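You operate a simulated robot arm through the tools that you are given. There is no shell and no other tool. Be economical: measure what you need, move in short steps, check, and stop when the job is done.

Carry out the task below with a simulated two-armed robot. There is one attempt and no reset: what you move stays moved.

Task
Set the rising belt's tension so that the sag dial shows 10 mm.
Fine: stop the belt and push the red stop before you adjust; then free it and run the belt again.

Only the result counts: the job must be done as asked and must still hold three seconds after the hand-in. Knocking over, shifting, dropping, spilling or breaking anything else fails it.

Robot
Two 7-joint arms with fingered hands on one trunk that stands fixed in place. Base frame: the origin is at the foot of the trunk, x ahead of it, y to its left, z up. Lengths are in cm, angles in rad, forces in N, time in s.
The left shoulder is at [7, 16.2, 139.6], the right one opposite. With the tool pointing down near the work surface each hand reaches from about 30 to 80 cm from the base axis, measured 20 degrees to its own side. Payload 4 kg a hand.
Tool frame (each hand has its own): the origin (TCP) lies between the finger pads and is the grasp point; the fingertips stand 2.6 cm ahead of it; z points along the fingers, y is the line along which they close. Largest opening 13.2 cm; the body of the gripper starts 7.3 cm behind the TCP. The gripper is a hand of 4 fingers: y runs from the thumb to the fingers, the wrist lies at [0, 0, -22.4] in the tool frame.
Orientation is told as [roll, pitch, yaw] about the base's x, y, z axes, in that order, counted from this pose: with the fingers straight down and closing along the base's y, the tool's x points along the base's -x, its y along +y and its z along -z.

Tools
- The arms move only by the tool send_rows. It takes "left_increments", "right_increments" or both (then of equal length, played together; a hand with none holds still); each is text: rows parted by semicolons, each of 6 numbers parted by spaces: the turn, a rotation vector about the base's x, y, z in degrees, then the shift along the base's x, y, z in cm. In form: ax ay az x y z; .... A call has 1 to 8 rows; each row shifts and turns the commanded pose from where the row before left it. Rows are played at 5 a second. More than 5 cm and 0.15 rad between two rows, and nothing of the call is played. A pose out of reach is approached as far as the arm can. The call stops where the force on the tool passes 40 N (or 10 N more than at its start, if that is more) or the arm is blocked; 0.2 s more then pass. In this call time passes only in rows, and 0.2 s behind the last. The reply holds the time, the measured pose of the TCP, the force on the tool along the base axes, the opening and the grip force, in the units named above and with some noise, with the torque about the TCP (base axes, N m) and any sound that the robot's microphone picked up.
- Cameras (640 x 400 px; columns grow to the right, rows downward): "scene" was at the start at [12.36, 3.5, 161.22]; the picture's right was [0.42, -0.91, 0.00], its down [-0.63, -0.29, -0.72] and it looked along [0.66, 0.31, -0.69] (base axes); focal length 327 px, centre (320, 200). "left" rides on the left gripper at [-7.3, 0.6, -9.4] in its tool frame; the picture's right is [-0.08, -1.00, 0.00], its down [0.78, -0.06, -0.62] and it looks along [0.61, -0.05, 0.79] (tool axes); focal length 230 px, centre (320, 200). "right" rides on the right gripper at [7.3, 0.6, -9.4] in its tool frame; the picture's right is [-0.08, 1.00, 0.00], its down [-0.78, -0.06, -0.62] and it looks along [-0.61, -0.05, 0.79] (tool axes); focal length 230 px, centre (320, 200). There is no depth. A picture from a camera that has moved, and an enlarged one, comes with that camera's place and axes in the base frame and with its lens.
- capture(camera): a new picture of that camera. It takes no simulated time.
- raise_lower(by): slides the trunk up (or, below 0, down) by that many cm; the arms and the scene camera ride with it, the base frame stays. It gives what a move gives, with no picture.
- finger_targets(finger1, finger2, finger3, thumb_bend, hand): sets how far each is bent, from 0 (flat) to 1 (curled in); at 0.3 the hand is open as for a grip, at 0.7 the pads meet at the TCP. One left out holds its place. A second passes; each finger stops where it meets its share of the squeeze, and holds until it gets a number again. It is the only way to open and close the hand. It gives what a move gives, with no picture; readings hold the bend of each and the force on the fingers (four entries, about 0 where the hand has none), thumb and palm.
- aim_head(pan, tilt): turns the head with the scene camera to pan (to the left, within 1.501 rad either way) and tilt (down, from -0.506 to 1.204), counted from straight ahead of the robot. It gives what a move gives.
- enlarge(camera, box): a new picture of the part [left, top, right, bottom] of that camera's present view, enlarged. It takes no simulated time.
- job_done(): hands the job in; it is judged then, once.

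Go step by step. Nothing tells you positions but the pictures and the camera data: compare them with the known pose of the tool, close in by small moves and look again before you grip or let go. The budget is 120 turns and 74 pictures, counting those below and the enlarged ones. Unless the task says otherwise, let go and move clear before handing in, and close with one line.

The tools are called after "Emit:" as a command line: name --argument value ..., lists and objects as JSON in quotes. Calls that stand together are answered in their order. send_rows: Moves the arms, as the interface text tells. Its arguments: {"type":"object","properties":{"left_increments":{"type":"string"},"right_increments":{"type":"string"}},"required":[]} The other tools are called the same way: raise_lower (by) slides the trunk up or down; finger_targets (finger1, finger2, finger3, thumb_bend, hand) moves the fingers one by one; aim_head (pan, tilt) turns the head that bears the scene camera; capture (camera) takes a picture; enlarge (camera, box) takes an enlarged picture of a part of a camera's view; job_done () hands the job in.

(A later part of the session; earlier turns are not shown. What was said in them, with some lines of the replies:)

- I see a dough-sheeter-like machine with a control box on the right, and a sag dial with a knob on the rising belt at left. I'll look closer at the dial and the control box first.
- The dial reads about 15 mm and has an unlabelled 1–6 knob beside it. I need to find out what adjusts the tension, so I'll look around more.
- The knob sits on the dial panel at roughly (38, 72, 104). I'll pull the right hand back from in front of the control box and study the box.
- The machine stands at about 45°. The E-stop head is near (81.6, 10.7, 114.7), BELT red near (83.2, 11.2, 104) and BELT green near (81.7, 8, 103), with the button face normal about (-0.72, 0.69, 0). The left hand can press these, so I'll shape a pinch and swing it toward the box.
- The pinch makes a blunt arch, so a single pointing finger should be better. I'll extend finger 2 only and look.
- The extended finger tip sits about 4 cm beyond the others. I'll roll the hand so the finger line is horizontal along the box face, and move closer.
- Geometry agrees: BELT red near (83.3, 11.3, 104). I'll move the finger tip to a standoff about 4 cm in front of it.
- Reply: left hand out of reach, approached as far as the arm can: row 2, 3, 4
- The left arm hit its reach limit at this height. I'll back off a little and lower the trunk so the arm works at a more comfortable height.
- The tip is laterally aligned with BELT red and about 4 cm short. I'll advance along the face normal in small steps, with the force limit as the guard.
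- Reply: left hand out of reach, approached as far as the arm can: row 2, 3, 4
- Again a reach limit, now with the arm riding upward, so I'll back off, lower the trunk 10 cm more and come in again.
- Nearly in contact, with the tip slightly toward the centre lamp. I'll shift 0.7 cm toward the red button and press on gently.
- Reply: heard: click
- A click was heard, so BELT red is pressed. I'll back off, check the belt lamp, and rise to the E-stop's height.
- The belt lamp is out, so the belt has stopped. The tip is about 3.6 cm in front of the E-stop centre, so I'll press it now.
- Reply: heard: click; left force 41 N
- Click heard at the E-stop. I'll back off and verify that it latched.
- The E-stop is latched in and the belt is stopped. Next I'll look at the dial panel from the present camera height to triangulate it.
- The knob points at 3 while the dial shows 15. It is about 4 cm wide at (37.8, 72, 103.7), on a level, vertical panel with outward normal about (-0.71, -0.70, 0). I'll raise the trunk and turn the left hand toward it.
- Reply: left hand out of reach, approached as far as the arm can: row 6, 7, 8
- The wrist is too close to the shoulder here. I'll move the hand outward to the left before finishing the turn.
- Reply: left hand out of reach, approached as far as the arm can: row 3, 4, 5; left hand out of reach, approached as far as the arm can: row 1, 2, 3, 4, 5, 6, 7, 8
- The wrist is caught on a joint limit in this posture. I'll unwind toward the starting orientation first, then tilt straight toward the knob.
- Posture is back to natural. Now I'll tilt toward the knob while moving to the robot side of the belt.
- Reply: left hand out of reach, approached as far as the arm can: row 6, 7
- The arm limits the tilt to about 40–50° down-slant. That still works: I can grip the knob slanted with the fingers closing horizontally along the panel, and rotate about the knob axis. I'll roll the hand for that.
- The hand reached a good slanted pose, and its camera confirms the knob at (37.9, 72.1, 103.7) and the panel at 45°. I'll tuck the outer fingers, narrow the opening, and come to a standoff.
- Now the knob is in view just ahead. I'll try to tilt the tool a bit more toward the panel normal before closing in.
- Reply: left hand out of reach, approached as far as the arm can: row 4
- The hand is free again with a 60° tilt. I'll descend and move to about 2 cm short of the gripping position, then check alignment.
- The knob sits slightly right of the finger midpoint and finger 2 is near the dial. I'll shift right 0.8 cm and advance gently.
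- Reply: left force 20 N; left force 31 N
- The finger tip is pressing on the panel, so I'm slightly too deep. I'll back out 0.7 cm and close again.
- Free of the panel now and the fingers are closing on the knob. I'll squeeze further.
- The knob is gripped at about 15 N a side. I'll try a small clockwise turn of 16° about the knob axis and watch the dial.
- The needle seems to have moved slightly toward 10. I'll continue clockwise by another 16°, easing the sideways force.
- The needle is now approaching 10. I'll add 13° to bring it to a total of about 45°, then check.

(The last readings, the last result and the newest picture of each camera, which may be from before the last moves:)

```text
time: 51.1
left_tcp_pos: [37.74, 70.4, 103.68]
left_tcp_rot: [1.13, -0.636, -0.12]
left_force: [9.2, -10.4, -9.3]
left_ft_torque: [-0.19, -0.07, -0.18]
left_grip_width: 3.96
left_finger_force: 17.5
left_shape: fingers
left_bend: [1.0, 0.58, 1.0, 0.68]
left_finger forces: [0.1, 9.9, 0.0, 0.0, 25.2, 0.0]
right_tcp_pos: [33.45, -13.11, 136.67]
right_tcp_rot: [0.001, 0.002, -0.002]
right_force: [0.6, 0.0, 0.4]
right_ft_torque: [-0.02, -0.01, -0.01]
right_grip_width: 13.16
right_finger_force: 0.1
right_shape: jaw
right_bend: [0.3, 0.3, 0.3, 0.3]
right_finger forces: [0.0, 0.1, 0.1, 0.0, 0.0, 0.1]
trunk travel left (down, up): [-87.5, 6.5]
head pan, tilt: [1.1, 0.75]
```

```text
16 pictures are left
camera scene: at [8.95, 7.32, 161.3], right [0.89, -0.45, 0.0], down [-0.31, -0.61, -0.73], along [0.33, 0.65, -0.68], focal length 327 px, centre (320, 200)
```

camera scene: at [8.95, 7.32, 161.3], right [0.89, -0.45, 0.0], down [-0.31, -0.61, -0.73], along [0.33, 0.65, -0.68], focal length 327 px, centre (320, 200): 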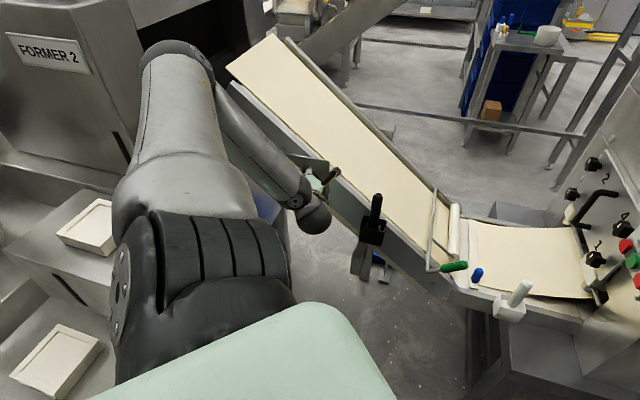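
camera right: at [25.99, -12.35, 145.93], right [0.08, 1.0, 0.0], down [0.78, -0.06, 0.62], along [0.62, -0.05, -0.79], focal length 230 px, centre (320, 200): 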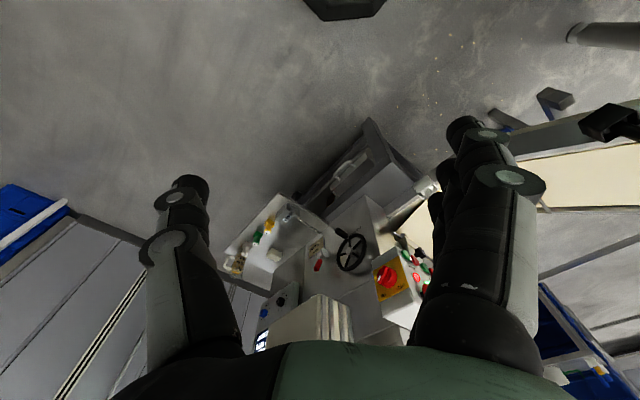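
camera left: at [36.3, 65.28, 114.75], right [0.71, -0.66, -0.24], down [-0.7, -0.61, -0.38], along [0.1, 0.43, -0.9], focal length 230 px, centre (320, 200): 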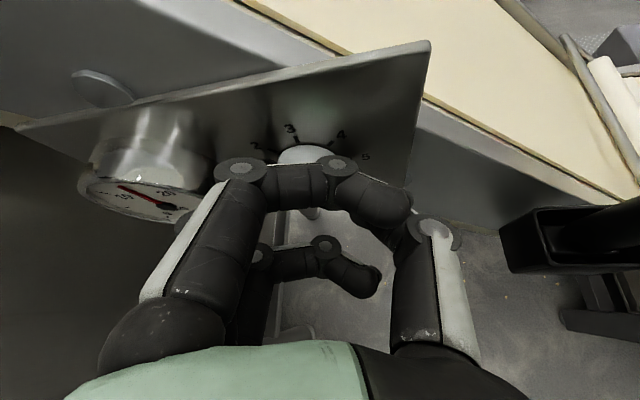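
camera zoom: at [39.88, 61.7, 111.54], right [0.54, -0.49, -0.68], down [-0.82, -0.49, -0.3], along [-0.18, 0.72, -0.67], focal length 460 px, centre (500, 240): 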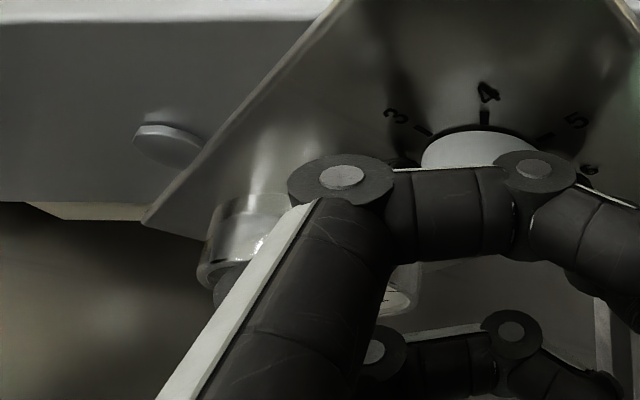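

About 45° has been turned, but both dial views are blocked. I'll release the knob carefully, back straight out, and read the dial.

Emit:
finger_targets --hand "left" --finger2 0.45 --thumb_bend 0.48

Emit:
send_rows --left_increments "0 0 0 -0.7 -0.7 0; 0 0 0 -1.5 -1.5 0; 0 0 0 -2 -2 1; 0 0 0 -1 -3 2; 0 0 0 1 -3 3; 0 0 0 2 -3 3; 0 0 0 2 -3 3"

Emit:
capture --camera "scene"

```text
time: 52.1
left_tcp_pos: [37.72, 70.43, 103.83]
left_tcp_rot: [1.13, -0.639, -0.122]
left_force: [-1.7, -1.4, 0.5]
left_ft_torque: [-0.03, 0.0, -0.06]
left_grip_width: 4.87
left_finger_force: 0.6
left_shape: fingers
left_bend: [1.0, 0.45, 1.0, 0.48]
left_finger forces: [0.0, 0.1, 0.0, 0.1, 1.4, 0.0]
right_tcp_pos: [33.17, -12.86, 136.64]
right_tcp_rot: [0.0, 0.0, 0.0]
right_force: [-1.1, 0.1, 0.1]
right_ft_torque: [-0.02, -0.01, 0.02]
right_grip_width: 13.17
right_finger_force: 0.0
right_shape: jaw
right_bend: [0.3, 0.3, 0.3, 0.3]
right_finger forces: [0.0, 0.1, 0.0, 0.0, 0.0, 0.1]
trunk travel left (down, up): [-87.5, 6.5]
head pan, tilt: [1.1, 0.75]
```

```text
time: 53.7
left_tcp_pos: [32.99, 60.55, 110.06]
left_tcp_rot: [1.139, -0.636, -0.118]
left_force: [-0.1, 1.3, 0.5]
left_ft_torque: [0.04, 0.01, 0.02]
left_grip_width: 4.85
left_finger_force: 0.1
left_shape: fingers
left_bend: [1.0, 0.45, 1.0, 0.48]
left_finger forces: [0.0, 0.0, 0.0, 0.1, 0.1, 0.0]
left hand out of reach, approached as far as the arm can: row 5, 6, 7
right_tcp_pos: [33.23, -12.92, 136.77]
right_tcp_rot: [0.0, 0.0, 0.001]
right_force: [-0.6, -0.2, 0.3]
right_ft_torque: [-0.02, 0.0, -0.01]
right_grip_width: 13.21
right_finger_force: 0.0
right_shape: jaw
right_bend: [0.3, 0.3, 0.3, 0.3]
right_finger forces: [0.0, 0.0, 0.0, 0.1, 0.1, 0.0]
trunk travel left (down, up): [-87.5, 6.5]
head pan, tilt: [1.1, 0.75]
```

```text
15 pictures are left
camera scene: at [8.61, 7.43, 161.31], right [0.89, -0.45, 0.0], down [-0.31, -0.61, -0.73], along [0.33, 0.65, -0.68], focal length 327 px, centre (320, 200)
```

scene: 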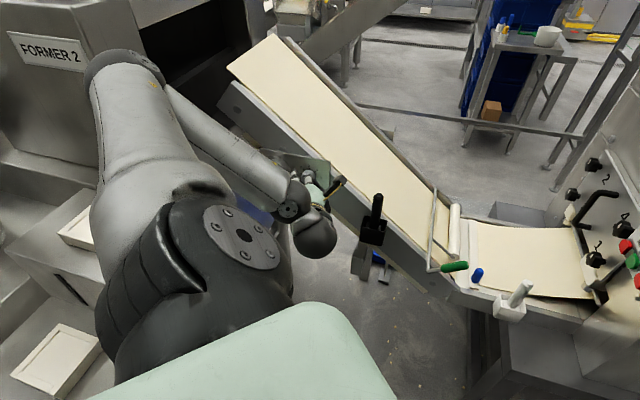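

The forearm hides the dial. I'll unwind the wrist and view the dial with the hand camera.

Emit:
send_rows --left_increments "-5.3 -5.3 0 0 0 0; -5.3 -5.3 0 0 0 0; -5.3 -5.3 0 0 0 0; -5.3 -5.3 0 0 0 0; -5.3 -5.3 0 0 0 0; -5.3 -5.3 0 0 0 0"

Emit:
capture --camera "left"

```text
time: 55.1
left_tcp_pos: [31.3, 62.61, 110.01]
left_tcp_rot: [0.434, -1.015, 0.474]
left_force: [0.9, -0.1, 0.2]
left_ft_torque: [0.06, 0.01, 0.02]
left_grip_width: 4.87
left_finger_force: 0.0
left_shape: fingers
left_bend: [1.0, 0.45, 1.0, 0.48]
left_finger forces: [0.1, 0.1, 0.0, 0.1, 0.1, 0.0]
left hand out of reach, approached as far as the arm can: row 3, 4, 5, 6
right_tcp_pos: [33.48, -12.76, 136.65]
right_tcp_rot: [0.0, 0.002, 0.0]
right_force: [-0.3, -0.3, -0.4]
right_ft_torque: [-0.05, -0.01, -0.01]
right_grip_width: 13.21
right_finger_force: 0.1
right_shape: jaw
right_bend: [0.3, 0.3, 0.3, 0.3]
right_finger forces: [0.0, 0.1, 0.1, 0.0, 0.0, 0.0]
trunk travel left (down, up): [-87.5, 6.5]
head pan, tilt: [1.1, 0.75]
```

```text
14 pictures are left
camera left: at [29.59, 57.87, 120.64], right [0.77, -0.63, -0.15], down [-0.63, -0.67, -0.39], along [0.14, 0.39, -0.91], focal length 230 px, centre (320, 200)
```

left: 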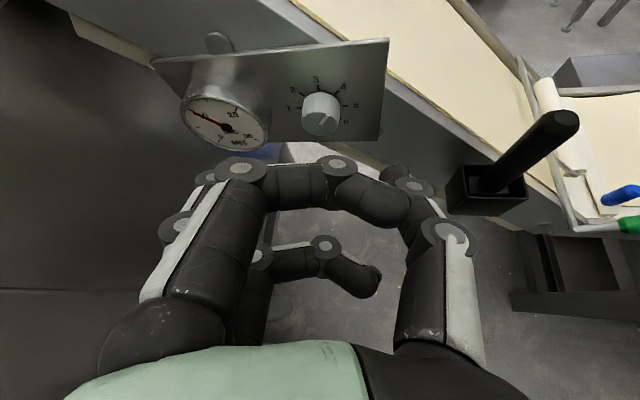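

Emit:
enlarge --camera "left" --box '[170, 70, 370, 170]'

```text
3.20 times, centred on (270, 120) of left
camera zoom: at [29.59, 57.87, 120.64], right [0.77, -0.63, -0.15], down [-0.63, -0.67, -0.39], along [0.14, 0.39, -0.91], focal length 736 px, centre (480, 456)
```

zoom: 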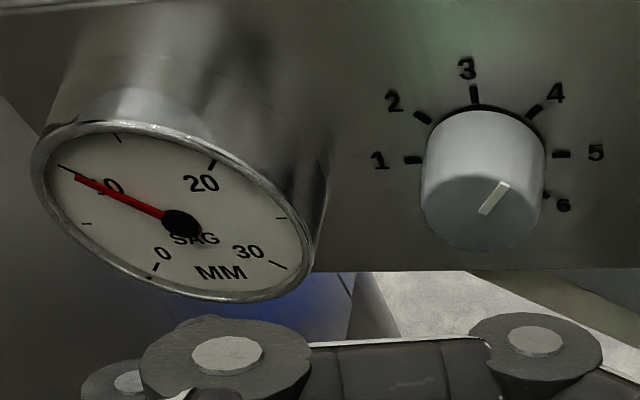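

The knob points at 4 and the needle is very close to 10. I'll zoom in tighter for an accurate reading.

Emit:
enlarge --camera "left" --box '[178, 95, 274, 155]'

```text
6.67 times, centred on (226, 125) of left
camera zoom: at [29.59, 57.87, 120.64], right [0.77, -0.63, -0.15], down [-0.63, -0.67, -0.39], along [0.14, 0.39, -0.91], focal length 1534 px, centre (947, 700)
```

zoom: 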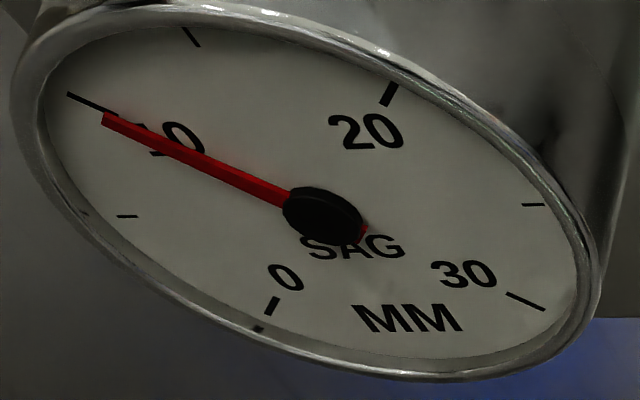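

Reading about 9.9 mm with the pointer at 4, which is good. Now I'll bring the left hand back up and over to the control box side, unwinding its orientation.

Emit:
send_rows --left_increments "-3.97 5.62 -4.07 0.5 -0.5 2.5; -3.97 5.62 -4.07 1 -1 2.5; -3.97 5.62 -4.07 2 -2 2.5; -3.97 5.62 -4.07 2.5 -2.5 2.5; -3.97 5.62 -4.07 2.5 -2.5 2.5; -3.97 5.62 -4.07 2.5 -2.5 2; -3.97 5.62 -4.07 2.5 -2.5 2; -3.97 5.62 -4.07 2.5 -2.5 1"

```text
time: 56.9
left_tcp_pos: [47.04, 46.64, 127.58]
left_tcp_rot: [0.052, -0.115, 0.105]
left_force: [-0.1, -0.2, -0.5]
left_ft_torque: [0.06, 0.04, -0.01]
left_grip_width: 4.87
left_finger_force: 0.0
left_shape: fingers
left_bend: [1.0, 0.45, 1.0, 0.48]
left_finger forces: [0.0, 0.1, 0.0, 0.0, 0.0, 0.0]
right_tcp_pos: [33.58, -13.01, 136.52]
right_tcp_rot: [0.001, -0.001, 0.0]
right_force: [0.6, -0.3, 0.0]
right_ft_torque: [0.03, 0.04, 0.03]
right_grip_width: 13.17
right_finger_force: 0.1
right_shape: jaw
right_bend: [0.3, 0.3, 0.3, 0.3]
right_finger forces: [0.0, 0.0, 0.0, 0.0, 0.1, 0.0]
trunk travel left (down, up): [-87.5, 6.5]
head pan, tilt: [1.1, 0.75]
```

Emit:
send_rows --left_increments "-2.6 5.9 -5.3 0 0 0; -5.2 -5.39 0 2.5 -2.3 -0.5; -5.2 -5.39 0 2.5 -2.3 -0.5; -5.2 -5.39 0 2.5 -2.3 -1; -5.2 -5.39 0 2.5 -2.3 -1; -5.2 -5.39 0 2.5 -2.3 -1; -5.2 -5.39 0 2.5 -2.3 -1; -5.2 -5.39 0 2.5 -2.3 -1"

Emit:
send_rows --left_increments "-5.2 -5.39 0 1.5 -1.5 -1; 4.59 -4.44 -3.7 0 -1 -1; 4.59 -4.44 -3.7 0 -1 -1; 4.59 -4.44 -3.7 0 -1 -1; 4.59 -4.44 -3.7 0 -1 0; 4.59 -4.44 -3.7 0 -1 0; 4.59 -4.44 -3.7 0 -1 0"

```text
time: 58.7
left_tcp_pos: [64.43, 30.65, 121.59]
left_tcp_rot: [-0.741, -0.608, 0.266]
left_force: [0.2, 0.3, 0.1]
left_ft_torque: [-0.04, 0.02, -0.01]
left_grip_width: 4.89
left_finger_force: 0.1
left_shape: fingers
left_bend: [1.0, 0.45, 1.0, 0.48]
left_finger forces: [0.0, 0.1, 0.0, 0.0, 0.0, 0.0]
right_tcp_pos: [33.45, -12.99, 136.74]
right_tcp_rot: [-0.001, 0.002, 0.001]
right_force: [-0.5, 0.1, 0.2]
right_ft_torque: [-0.01, 0.04, 0.0]
right_grip_width: 13.19
right_finger_force: 0.1
right_shape: jaw
right_bend: [0.3, 0.3, 0.3, 0.3]
right_finger forces: [0.1, 0.0, 0.0, 0.0, 0.0, 0.1]
trunk travel left (down, up): [-87.5, 6.5]
head pan, tilt: [1.1, 0.75]
```

```text
time: 60.3
left_tcp_pos: [65.97, 23.12, 117.55]
left_tcp_rot: [-0.002, -1.06, -0.753]
left_force: [0.3, 0.5, 0.4]
left_ft_torque: [0.0, 0.04, 0.02]
left_grip_width: 4.88
left_finger_force: 0.0
left_shape: fingers
left_bend: [1.0, 0.45, 1.0, 0.48]
left_finger forces: [0.0, 0.1, 0.0, 0.0, 0.1, 0.0]
right_tcp_pos: [33.36, -12.97, 136.57]
right_tcp_rot: [0.004, 0.001, 0.001]
right_force: [-0.7, -0.3, 0.2]
right_ft_torque: [0.01, 0.0, 0.02]
right_grip_width: 13.18
right_finger_force: 0.1
right_shape: jaw
right_bend: [0.3, 0.3, 0.3, 0.3]
right_finger forces: [0.0, 0.1, 0.0, 0.1, 0.1, 0.1]
trunk travel left (down, up): [-87.5, 6.5]
head pan, tilt: [1.1, 0.75]
```

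Orientation is right for the box again. I'll lower the trunk in two stages, lifting the hand in between, to get the workable arm height.

Emit:
raise_lower --by -11

Emit:
send_rows --left_increments "0 0 0 0 -1.5 4; 0 0 0 0 -1.5 4; 0 0 0 0 -1.5 4"

Emit:
raise_lower --by -11

Emit:
send_rows --left_increments "0 0 0 1 -1 3; 0 0 0 1.5 -1.5 3; 0 0 0 1.5 -1.5 2.7"

Emit:
aim_head --pan 0.3 --tilt 0.6

Emit:
capture --camera "left"

```text
time: 61.7
left_tcp_pos: [65.98, 23.11, 106.7]
left_tcp_rot: [-0.007, -1.06, -0.747]
left_force: [0.4, 0.2, 1.1]
left_ft_torque: [-0.01, -0.04, -0.01]
left_grip_width: 4.83
left_finger_force: 0.0
left_shape: fingers
left_bend: [1.0, 0.45, 1.0, 0.48]
left_finger forces: [0.0, 0.1, 0.1, 0.0, 0.1, 0.1]
right_tcp_pos: [33.38, -12.96, 125.71]
right_tcp_rot: [-0.001, 0.001, 0.0]
right_force: [0.1, 0.9, -0.4]
right_ft_torque: [0.03, -0.01, 0.02]
right_grip_width: 13.18
right_finger_force: 0.1
right_shape: jaw
right_bend: [0.3, 0.3, 0.3, 0.3]
right_finger forces: [0.0, 0.1, 0.1, 0.0, 0.0, 0.0]
trunk travel left (down, up): [-76.5, 17.5]
head pan, tilt: [1.1, 0.75]
```

```text
time: 62.5
left_tcp_pos: [65.72, 18.45, 118.62]
left_tcp_rot: [-0.007, -1.061, -0.746]
left_force: [-0.1, -0.4, -0.1]
left_ft_torque: [0.01, -0.02, -0.01]
left_grip_width: 4.86
left_finger_force: 0.1
left_shape: fingers
left_bend: [1.0, 0.45, 1.0, 0.48]
left_finger forces: [0.0, 0.1, 0.0, 0.0, 0.0, 0.0]
right_tcp_pos: [33.14, -12.97, 125.68]
right_tcp_rot: [0.002, -0.002, 0.001]
right_force: [-0.2, 0.6, -0.7]
right_ft_torque: [0.01, 0.0, 0.0]
right_grip_width: 13.17
right_finger_force: 0.2
right_shape: jaw
right_bend: [0.3, 0.3, 0.3, 0.3]
right_finger forces: [0.0, 0.1, 0.0, 0.0, 0.0, 0.0]
trunk travel left (down, up): [-76.5, 17.5]
head pan, tilt: [1.1, 0.75]
```

```text
time: 63.9
left_tcp_pos: [65.86, 18.47, 107.65]
left_tcp_rot: [-0.008, -1.063, -0.745]
left_force: [-0.5, 0.4, 0.3]
left_ft_torque: [0.04, -0.04, 0.0]
left_grip_width: 4.87
left_finger_force: 0.1
left_shape: fingers
left_bend: [1.0, 0.45, 1.0, 0.48]
left_finger forces: [0.0, 0.0, 0.0, 0.0, 0.0, 0.1]
right_tcp_pos: [33.41, -12.97, 114.72]
right_tcp_rot: [0.0, 0.001, 0.001]
right_force: [-0.7, -0.3, 0.1]
right_ft_torque: [-0.01, 0.01, 0.03]
right_grip_width: 13.16
right_finger_force: 0.1
right_shape: jaw
right_bend: [0.3, 0.3, 0.3, 0.3]
right_finger forces: [0.0, 0.0, 0.0, 0.1, 0.0, 0.1]
trunk travel left (down, up): [-65.5, 28.5]
head pan, tilt: [1.1, 0.75]
```

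```text
time: 64.7
left_tcp_pos: [69.64, 14.44, 116.48]
left_tcp_rot: [-0.006, -1.061, -0.748]
left_force: [1.2, -0.3, 0.6]
left_ft_torque: [0.02, -0.01, -0.02]
left_grip_width: 4.86
left_finger_force: 0.0
left_shape: fingers
left_bend: [1.0, 0.45, 1.0, 0.48]
left_finger forces: [0.1, 0.1, 0.0, 0.1, 0.0, 0.0]
right_tcp_pos: [33.36, -12.99, 114.74]
right_tcp_rot: [0.001, 0.0, 0.001]
right_force: [-0.2, 0.7, 0.1]
right_ft_torque: [0.02, -0.01, 0.0]
right_grip_width: 13.19
right_finger_force: 0.0
right_shape: jaw
right_bend: [0.3, 0.3, 0.3, 0.3]
right_finger forces: [0.1, 0.0, 0.0, 0.0, 0.1, 0.0]
trunk travel left (down, up): [-65.5, 28.5]
head pan, tilt: [1.1, 0.75]
```

```text
time: 65.8
left_tcp_pos: [69.68, 14.35, 116.49]
left_tcp_rot: [-0.008, -1.062, -0.745]
left_force: [0.1, 0.9, 0.3]
left_ft_torque: [0.01, 0.04, 0.03]
left_grip_width: 4.85
left_finger_force: 0.0
left_shape: fingers
left_bend: [1.0, 0.45, 1.0, 0.48]
left_finger forces: [0.1, 0.0, 0.0, 0.0, 0.0, 0.1]
right_tcp_pos: [33.25, -12.89, 114.68]
right_tcp_rot: [-0.001, 0.0, -0.001]
right_force: [0.4, -0.4, -0.3]
right_ft_torque: [0.01, 0.02, 0.01]
right_grip_width: 13.2
right_finger_force: 0.1
right_shape: jaw
right_bend: [0.3, 0.3, 0.3, 0.3]
right_finger forces: [0.1, 0.1, 0.0, 0.0, 0.0, 0.0]
trunk travel left (down, up): [-65.5, 28.5]
head pan, tilt: [0.3, 0.6]
```

```text
11 pictures are left
camera left: at [66.62, 18.06, 127.26], right [-0.65, -0.75, 0.07], down [-0.71, 0.58, -0.38], along [0.25, -0.3, -0.92], focal length 230 px, centre (320, 200)
```

left: 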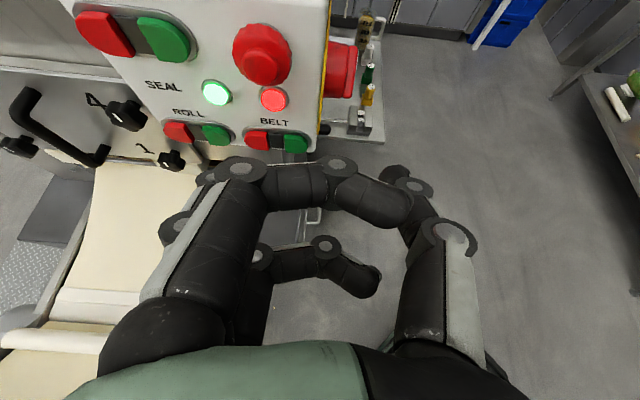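

The E-stop cap is at about (82, 9.9, 114.7). I'll line up with it and advance to within 3 cm.

Emit:
send_rows --left_increments "0 0 0 1.72 1.8 -0.6; 0 0 0 1.72 1.8 -0.6; 0 0 0 2.0 -1.92 0; 0 0 0 2.0 -1.92 0; 0 0 0 2.0 -1.92 0"

Emit:
capture --camera "left"

```text
time: 67.0
left_tcp_pos: [79.07, 12.32, 115.03]
left_tcp_rot: [-0.011, -1.06, -0.746]
left_force: [0.3, -0.3, -0.7]
left_ft_torque: [0.0, -0.01, 0.02]
left_grip_width: 4.87
left_finger_force: 0.0
left_shape: fingers
left_bend: [1.0, 0.45, 1.0, 0.48]
left_finger forces: [0.0, 0.0, 0.0, 0.0, 0.0, 0.0]
right_tcp_pos: [33.33, -12.89, 114.55]
right_tcp_rot: [0.0, 0.0, -0.001]
right_force: [-0.3, -0.6, 0.7]
right_ft_torque: [-0.02, 0.0, -0.02]
right_grip_width: 13.19
right_finger_force: 0.1
right_shape: jaw
right_bend: [0.3, 0.3, 0.3, 0.3]
right_finger forces: [0.0, 0.0, 0.0, 0.0, 0.0, 0.1]
trunk travel left (down, up): [-65.5, 28.5]
head pan, tilt: [0.3, 0.6]
```

```text
10 pictures are left
camera left: at [76.05, 15.9, 125.77], right [-0.65, -0.75, 0.07], down [-0.72, 0.58, -0.38], along [0.25, -0.3, -0.92], focal length 230 px, centre (320, 200)
```

left: 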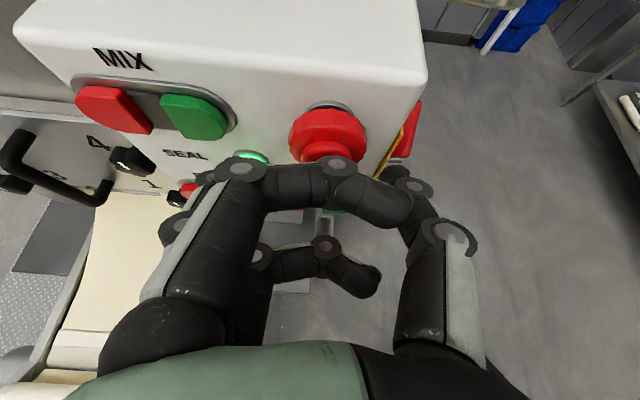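

The cap is slightly toward the thumb side. I'll shift 0.8 cm, raise a little, and advance in small steps.

Emit:
send_rows --left_increments "0 0 0 -0.55 -0.58 0.4; 0 0 0 0.5 -0.48 0; 0 0 0 0.5 -0.48 0; 0 0 0 0.36 -0.35 0"

Emit:
capture --camera "left"

```text
time: 68.0
left_tcp_pos: [79.88, 10.44, 115.53]
left_tcp_rot: [-0.007, -1.062, -0.747]
left_force: [-0.7, 0.8, 1.2]
left_ft_torque: [0.01, 0.01, -0.02]
left_grip_width: 4.86
left_finger_force: 0.4
left_shape: fingers
left_bend: [1.0, 0.45, 1.0, 0.48]
left_finger forces: [0.1, 0.8, 0.1, 0.0, 0.2, 0.0]
right_tcp_pos: [33.25, -13.01, 114.62]
right_tcp_rot: [0.001, 0.001, -0.001]
right_force: [-0.5, 0.2, -0.6]
right_ft_torque: [0.01, 0.0, 0.02]
right_grip_width: 13.18
right_finger_force: 0.0
right_shape: jaw
right_bend: [0.3, 0.3, 0.3, 0.3]
right_finger forces: [0.0, 0.1, 0.0, 0.1, 0.0, 0.0]
trunk travel left (down, up): [-65.5, 28.5]
head pan, tilt: [0.3, 0.6]
```

```text
9 pictures are left
camera left: at [76.85, 13.95, 126.26], right [-0.65, -0.75, 0.07], down [-0.71, 0.58, -0.38], along [0.25, -0.3, -0.92], focal length 230 px, centre (320, 200)
```

left: 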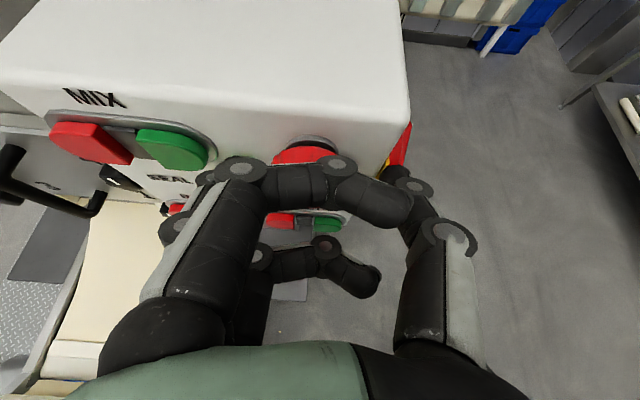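

The cap is centred between finger and thumb. I'll close on it.

Emit:
finger_targets --hand "left" --finger2 0.8 --thumb_bend 0.8

```text
time: 69.0
left_tcp_pos: [79.48, 10.16, 115.46]
left_tcp_rot: [-0.006, -1.058, -0.753]
left_force: [-19.6, -7.4, -8.8]
left_ft_torque: [0.03, 0.41, -0.02]
left_grip_width: 4.24
left_finger_force: 24.5
left_shape: fingers
left_bend: [1.0, 0.57, 1.0, 0.63]
left_finger forces: [0.1, 20.4, 0.0, 0.1, 28.5, 0.0]
right_tcp_pos: [33.07, -12.99, 114.73]
right_tcp_rot: [0.003, -0.002, 0.001]
right_force: [-0.3, -0.2, -1.2]
right_ft_torque: [0.0, 0.01, -0.01]
right_grip_width: 13.17
right_finger_force: 0.1
right_shape: jaw
right_bend: [0.3, 0.3, 0.3, 0.3]
right_finger forces: [0.0, 0.0, 0.1, 0.0, 0.0, 0.0]
trunk travel left (down, up): [-65.5, 28.5]
head pan, tilt: [0.3, 0.6]
```

Firm grip on the cap. I'll twist it clockwise.

Emit:
send_rows --left_increments "5.4 -5.2 0 -0.07 -0.07 0; 5.4 -5.2 0 -0.07 -0.07 -0.02; 5.4 -5.2 0 -0.07 -0.07 -0.03; 5.4 -5.2 0 -0.07 -0.07 -0.05"

```text
time: 70.0
left_tcp_pos: [76.92, 12.22, 115.59]
left_tcp_rot: [0.869, -0.865, -1.469]
left_force: [4.1, 2.4, -0.3]
left_ft_torque: [-0.02, 0.03, 0.1]
left_grip_width: 3.74
left_finger_force: 2.8
left_shape: fingers
left_bend: [1.0, 0.61, 1.0, 0.8]
left_finger forces: [0.0, 5.3, 0.1, 0.1, 0.0, 0.0]
left hand out of reach, approached as far as the arm can: row 3, 4
right_tcp_pos: [33.22, -12.86, 114.61]
right_tcp_rot: [0.002, 0.0, 0.002]
right_force: [0.4, -0.1, 0.1]
right_ft_torque: [0.04, -0.01, 0.01]
right_grip_width: 13.18
right_finger_force: 0.1
right_shape: jaw
right_bend: [0.3, 0.3, 0.3, 0.3]
right_finger forces: [0.0, 0.0, 0.0, 0.1, 0.1, 0.1]
trunk travel left (down, up): [-65.5, 28.5]
head pan, tilt: [0.3, 0.6]
```

The arm ran out of reach and slipped off the cap. I'll back away a little and check the E-stop's state.

Emit:
finger_targets --hand "left" --finger2 0.45 --thumb_bend 0.45

Emit:
send_rows --left_increments "0 0 0 -2 2 0; 0 0 0 -2 2 0; -5.4 5.2 0 -1 1 0; -5.4 5.2 0 -1 1 0; -5.4 5.2 0 -1 1 0; -5.4 5.2 0 -1 1 0; -5.4 5.2 0 0 0 0; -5.4 5.2 0 0 0 0"

Emit:
capture --camera "left"

```text
time: 71.0
left_tcp_pos: [76.85, 11.56, 115.82]
left_tcp_rot: [0.867, -0.869, -1.48]
left_force: [0.2, -0.8, 0.1]
left_ft_torque: [-0.01, -0.02, -0.01]
left_grip_width: 5.06
left_finger_force: 0.1
left_shape: fingers
left_bend: [1.0, 0.45, 1.0, 0.45]
left_finger forces: [0.0, 0.0, 0.1, 0.1, 0.0, 0.1]
right_tcp_pos: [33.38, -13.04, 114.64]
right_tcp_rot: [0.003, 0.0, 0.0]
right_force: [0.2, -0.5, -0.3]
right_ft_torque: [0.03, -0.02, 0.01]
right_grip_width: 13.18
right_finger_force: 0.0
right_shape: jaw
right_bend: [0.3, 0.3, 0.3, 0.3]
right_finger forces: [0.0, 0.0, 0.0, 0.1, 0.0, 0.0]
trunk travel left (down, up): [-65.5, 28.5]
head pan, tilt: [0.3, 0.6]
```

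```text
time: 72.8
left_tcp_pos: [68.7, 19.63, 115.65]
left_tcp_rot: [-0.509, -0.996, -0.313]
left_force: [0.0, 0.5, 0.4]
left_ft_torque: [0.0, -0.01, -0.01]
left_grip_width: 5.06
left_finger_force: 0.1
left_shape: fingers
left_bend: [1.0, 0.45, 1.0, 0.45]
left_finger forces: [0.0, 0.0, 0.0, 0.0, 0.0, 0.0]
right_tcp_pos: [33.35, -12.93, 114.59]
right_tcp_rot: [0.0, 0.001, 0.001]
right_force: [-0.1, 0.2, 0.3]
right_ft_torque: [-0.02, 0.0, -0.03]
right_grip_width: 13.19
right_finger_force: 0.1
right_shape: jaw
right_bend: [0.3, 0.3, 0.3, 0.3]
right_finger forces: [0.0, 0.1, 0.0, 0.0, 0.1, 0.0]
trunk travel left (down, up): [-65.5, 28.5]
head pan, tilt: [0.3, 0.6]
```

```text
8 pictures are left
camera left: at [67.64, 25.24, 126.02], right [-0.62, -0.71, 0.33], down [-0.78, 0.51, -0.35], along [0.08, -0.47, -0.88], focal length 230 px, centre (320, 200)
```

left: 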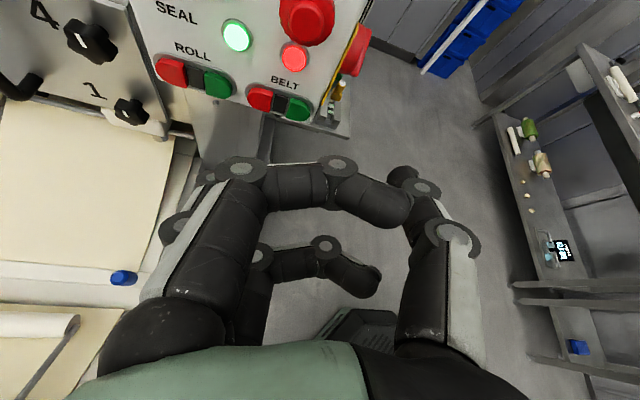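

The hand is now turned counter-clockwise, which gives more twist range. I'll pre-rotate further, then move in front of the cap for a second grip.

Emit:
send_rows --left_increments "-5.4 5.2 0 1 -0.5 0; -5.4 5.2 0 1 -0.5 0; -5.4 5.2 0 1 -0.5 0; 0 0 0 2.3 -1.5 0.3; 0 0 0 2.3 -1.6 0"

Emit:
capture --camera "left"

```text
time: 74.0
left_tcp_pos: [76.31, 14.97, 116.1]
left_tcp_rot: [-0.998, -0.756, 0.068]
left_force: [0.3, -1.5, 0.2]
left_ft_torque: [-0.02, -0.04, -0.02]
left_grip_width: 5.04
left_finger_force: 0.2
left_shape: fingers
left_bend: [1.0, 0.45, 1.0, 0.45]
left_finger forces: [0.0, 0.0, 0.0, 0.0, 0.0, 0.1]
right_tcp_pos: [33.41, -13.12, 114.62]
right_tcp_rot: [0.0, 0.002, 0.001]
right_force: [-0.1, 0.4, 0.4]
right_ft_torque: [-0.02, 0.03, -0.04]
right_grip_width: 13.19
right_finger_force: 0.1
right_shape: jaw
right_bend: [0.3, 0.3, 0.3, 0.3]
right_finger forces: [0.1, 0.0, 0.1, 0.0, 0.1, 0.0]
trunk travel left (down, up): [-65.5, 28.5]
head pan, tilt: [0.3, 0.6]
```

```text
7 pictures are left
camera left: at [77.83, 23.22, 124.22], right [-0.48, -0.57, 0.66], down [-0.87, 0.43, -0.26], along [-0.14, -0.7, -0.7], focal length 230 px, centre (320, 200)
```

left: 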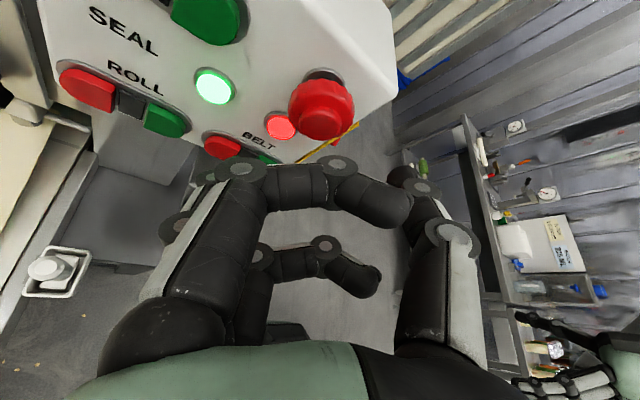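

The cap may already stand out again, so I'll verify with the scene camera.

Emit:
enlarge --camera "scene" --box '[310, 70, 470, 200]'

```text
3.08 times, centred on (390, 135) of scene
camera zoom: at [13.47, 2.51, 140.58], right [0.3, -0.96, 0.0], down [-0.54, -0.17, -0.82], along [0.79, 0.24, -0.57], focal length 1007 px, centre (105, 400)
```

zoom: 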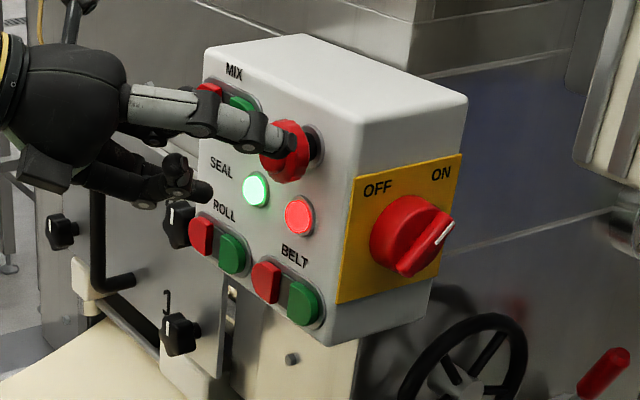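

The black neck is visible again, so the E-stop has been freed by the twist. Next I'll retreat, unwind, shape the pointing finger and go for BELT green.

Emit:
send_rows --left_increments "0 0 0 -2.5 2.4 0; 0 0 0 -2.5 2.4 0; 5.43 -5.2 0 -1 1 0; 5.43 -5.2 0 -1 0 0; 5.43 -5.2 0 -1 0 0; 5.43 -5.2 0 0 -1 0; 5.43 -5.2 0 0 -1 0"

Emit:
finger_targets --hand "left" --finger1 1 --finger2 0.25 --finger3 1 --thumb_bend 1

```text
time: 75.6
left_tcp_pos: [68.13, 18.88, 116.1]
left_tcp_rot: [0.004, -1.059, -0.757]
left_force: [-0.8, -0.2, 0.0]
left_ft_torque: [0.02, -0.03, -0.02]
left_grip_width: 5.03
left_finger_force: 0.1
left_shape: fingers
left_bend: [1.0, 0.45, 1.0, 0.45]
left_finger forces: [0.0, 0.1, 0.0, 0.1, 0.0, 0.0]
right_tcp_pos: [33.25, -12.91, 114.76]
right_tcp_rot: [0.002, 0.002, 0.0]
right_force: [0.0, 0.6, -0.1]
right_ft_torque: [0.0, 0.01, 0.01]
right_grip_width: 13.14
right_finger_force: 0.1
right_shape: jaw
right_bend: [0.3, 0.3, 0.3, 0.3]
right_finger forces: [0.0, 0.0, 0.0, 0.0, 0.0, 0.2]
trunk travel left (down, up): [-65.5, 28.5]
head pan, tilt: [0.3, 0.6]
```

```text
time: 76.6
left_tcp_pos: [68.31, 19.11, 116.06]
left_tcp_rot: [-0.004, -1.058, -0.75]
left_force: [-0.6, 0.2, 0.1]
left_ft_torque: [0.01, -0.01, -0.01]
left_grip_width: 3.93
left_finger_force: 0.0
left_shape: fingers
left_bend: [1.0, 0.25, 1.0, 1.0]
left_finger forces: [0.0, 0.0, 0.0, 0.0, 0.1, 0.0]
right_tcp_pos: [33.22, -12.89, 114.6]
right_tcp_rot: [-0.001, 0.0, 0.0]
right_force: [-0.6, -0.5, 1.3]
right_ft_torque: [0.02, 0.0, -0.02]
right_grip_width: 13.17
right_finger_force: 0.0
right_shape: jaw
right_bend: [0.3, 0.3, 0.3, 0.3]
right_finger forces: [0.0, 0.1, 0.1, 0.1, 0.0, 0.0]
trunk travel left (down, up): [-65.5, 28.5]
head pan, tilt: [0.3, 0.6]
```

Emit:
send_rows --left_increments "0 0 0 0 -3.2 -2.7; 0 0 0 0.4 -3.2 -2.7; 0 0 0 0.8 -3.2 -2.6; 0 0 0 1.0 -3.2 -2.2"

Emit:
capture --camera "left"

```text
time: 77.6
left_tcp_pos: [70.53, 6.09, 105.79]
left_tcp_rot: [-0.001, -1.059, -0.752]
left_force: [0.4, -1.0, -0.1]
left_ft_torque: [0.0, -0.01, 0.0]
left_grip_width: 3.92
left_finger_force: 0.1
left_shape: fingers
left_bend: [1.0, 0.25, 1.0, 1.0]
left_finger forces: [0.1, 0.0, 0.0, 0.1, 0.1, 0.0]
right_tcp_pos: [33.43, -13.07, 114.71]
right_tcp_rot: [0.002, 0.001, 0.0]
right_force: [-0.1, -0.6, -0.2]
right_ft_torque: [0.0, 0.02, 0.0]
right_grip_width: 13.19
right_finger_force: 0.0
right_shape: jaw
right_bend: [0.3, 0.3, 0.3, 0.3]
right_finger forces: [0.0, 0.0, 0.0, 0.0, 0.0, 0.0]
trunk travel left (down, up): [-65.5, 28.5]
head pan, tilt: [0.3, 0.6]
```

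```text
5 pictures are left
camera left: at [67.67, 9.64, 116.59], right [-0.65, -0.75, 0.07], down [-0.72, 0.58, -0.38], along [0.25, -0.3, -0.92], focal length 230 px, centre (320, 200)
```

left: 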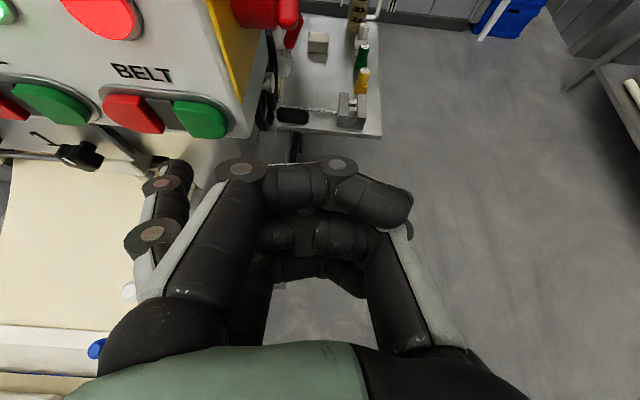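

BELT green is lined up just as red was before its press. I'll advance 4.3 cm in decreasing steps.

Emit:
send_rows --left_increments "0 0 0 1.0 -0.97 0; 0 0 0 0.72 -0.69 0; 0 0 0 0.5 -0.48 0; 0 0 0 0.36 -0.35 0; 0 0 0 0.29 -0.28 0; 0 0 0 0.25 -0.24 0"

```text
time: 79.0
left_tcp_pos: [73.41, 3.17, 105.86]
left_tcp_rot: [-0.005, -1.059, -0.747]
left_force: [-8.1, 2.9, -2.0]
left_ft_torque: [-0.05, 0.15, 0.68]
left_grip_width: 3.97
left_finger_force: 4.3
left_shape: fingers
left_bend: [1.0, 0.25, 1.0, 1.0]
left_finger forces: [0.1, 8.1, 0.1, 0.0, 0.0, 0.0]
right_tcp_pos: [33.15, -12.79, 114.63]
right_tcp_rot: [0.0, -0.003, 0.001]
right_force: [-0.8, -0.1, -0.4]
right_ft_torque: [-0.03, 0.0, -0.01]
right_grip_width: 13.14
right_finger_force: 0.0
right_shape: jaw
right_bend: [0.3, 0.3, 0.3, 0.3]
right_finger forces: [0.1, 0.2, 0.0, 0.0, 0.0, 0.0]
trunk travel left (down, up): [-65.5, 28.5]
head pan, tilt: [0.3, 0.6]
heard: click
```

Click heard on BELT green. I'll back away and check the lamps and the E-stop.

Emit:
send_rows --left_increments "0 0 0 -1.5 1.4 0; 0 0 0 -2 2 0; 0 0 0 -2.5 2.5 1; 0 0 0 -2.5 2.5 2; 0 0 0 -2.5 2.5 2; 0 0 0 -2.5 2.5 2"

Emit:
enlarge --camera "scene" --box '[310, 70, 470, 200]'

```text
time: 80.4
left_tcp_pos: [59.84, 16.69, 113.2]
left_tcp_rot: [-0.005, -1.06, -0.75]
left_force: [0.0, -0.1, -0.4]
left_ft_torque: [0.01, 0.0, -0.01]
left_grip_width: 3.91
left_finger_force: 0.0
left_shape: fingers
left_bend: [1.0, 0.25, 1.0, 1.0]
left_finger forces: [0.0, 0.0, 0.1, 0.0, 0.0, 0.0]
right_tcp_pos: [33.1, -12.81, 114.75]
right_tcp_rot: [0.0, -0.003, 0.001]
right_force: [-0.7, 0.4, 0.3]
right_ft_torque: [0.0, 0.0, 0.02]
right_grip_width: 13.18
right_finger_force: 0.1
right_shape: jaw
right_bend: [0.3, 0.3, 0.3, 0.3]
right_finger forces: [0.0, 0.0, 0.0, 0.0, 0.0, 0.1]
trunk travel left (down, up): [-65.5, 28.5]
head pan, tilt: [0.3, 0.6]
```

```text
3.08 times, centred on (390, 135) of scene
camera zoom: at [13.1, 2.75, 140.62], right [0.3, -0.96, 0.0], down [-0.54, -0.17, -0.83], along [0.79, 0.24, -0.56], focal length 1007 px, centre (105, 400)
```

zoom: 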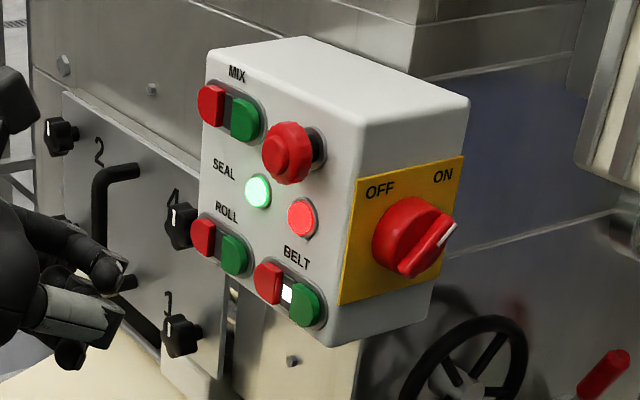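

The E-stop is out and the belt lamp is lit. I'll raise the trunk and read the sag dial once more with the belt running.

Emit:
raise_lower --by 20

Emit:
aim_head --pan 0.6 --tilt 0.76

Emit:
capture --camera "scene"

```text
time: 82.6
left_tcp_pos: [60.14, 16.62, 133.18]
left_tcp_rot: [-0.003, -1.06, -0.752]
left_force: [-0.4, -0.2, 0.8]
left_ft_torque: [0.02, -0.01, -0.01]
left_grip_width: 3.94
left_finger_force: 0.1
left_shape: fingers
left_bend: [1.0, 0.25, 1.0, 1.0]
left_finger forces: [0.1, 0.0, 0.0, 0.1, 0.1, 0.1]
right_tcp_pos: [33.24, -13.06, 134.71]
right_tcp_rot: [0.002, 0.0, 0.0]
right_force: [0.1, 0.1, 0.3]
right_ft_torque: [0.01, -0.01, 0.01]
right_grip_width: 13.18
right_finger_force: 0.1
right_shape: jaw
right_bend: [0.3, 0.3, 0.3, 0.3]
right_finger forces: [0.1, 0.0, 0.0, 0.1, 0.1, 0.0]
trunk travel left (down, up): [-85.5, 8.5]
head pan, tilt: [0.3, 0.6]
```

```text
time: 83.4
left_tcp_pos: [60.02, 16.64, 133.07]
left_tcp_rot: [-0.004, -1.06, -0.751]
left_force: [0.6, 0.0, 0.8]
left_ft_torque: [0.02, 0.02, -0.03]
left_grip_width: 3.93
left_finger_force: 0.2
left_shape: fingers
left_bend: [1.0, 0.25, 1.0, 1.0]
left_finger forces: [0.0, 0.0, 0.0, 0.1, 0.0, 0.0]
right_tcp_pos: [33.24, -12.95, 134.64]
right_tcp_rot: [0.0, 0.001, -0.001]
right_force: [-0.4, 0.2, -1.0]
right_ft_torque: [0.01, 0.0, 0.0]
right_grip_width: 13.18
right_finger_force: 0.1
right_shape: jaw
right_bend: [0.3, 0.3, 0.3, 0.3]
right_finger forces: [0.0, 0.0, 0.0, 0.0, 0.0, 0.1]
trunk travel left (down, up): [-85.5, 8.5]
head pan, tilt: [0.6, 0.759]
```

```text
3 pictures are left
camera scene: at [11.7, 4.67, 159.24], right [0.56, -0.83, 0.0], down [-0.57, -0.39, -0.73], along [0.6, 0.41, -0.69], focal length 327 px, centre (320, 200)
```

scene: 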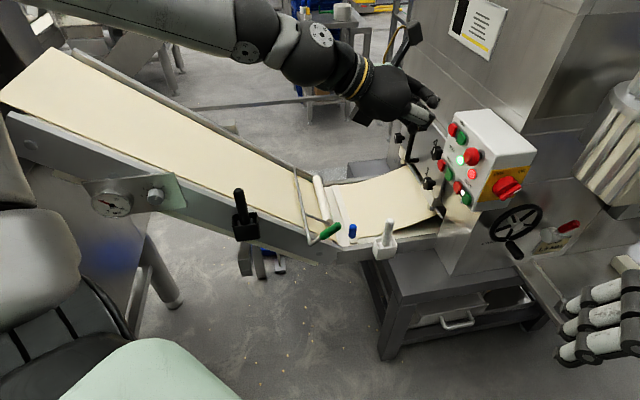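

Emit:
enlarge --camera "scene" --box '[84, 178, 180, 226]'

```text
6.67 times, centred on (132, 202) of scene
camera zoom: at [11.7, 4.67, 159.24], right [0.56, -0.83, 0.0], down [-0.57, -0.39, -0.73], along [0.6, 0.41, -0.69], focal length 2182 px, centre (1573, 187)
```

zoom: 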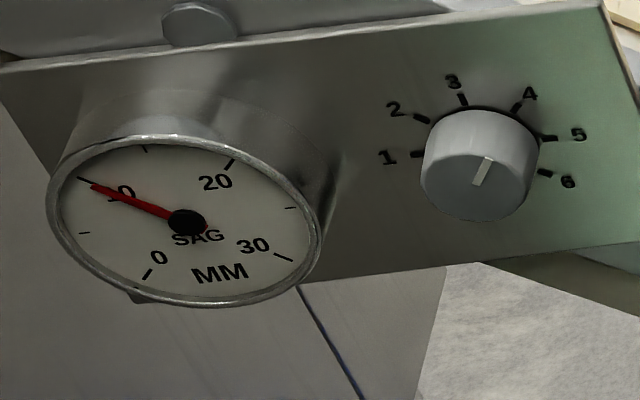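

The needle sits on 10 mm with the belt running, the E-stop is free, and both hands are clear. I'm handing in.

Emit:
job_done

```text
The job is handed in.
```

The rising belt is set to about 10 mm on the sag dial (needle at the 10 mark, knob at 4). I stopped the belt and pushed the red stop before adjusting. Afterwards I freed the stop, and the belt is running again.
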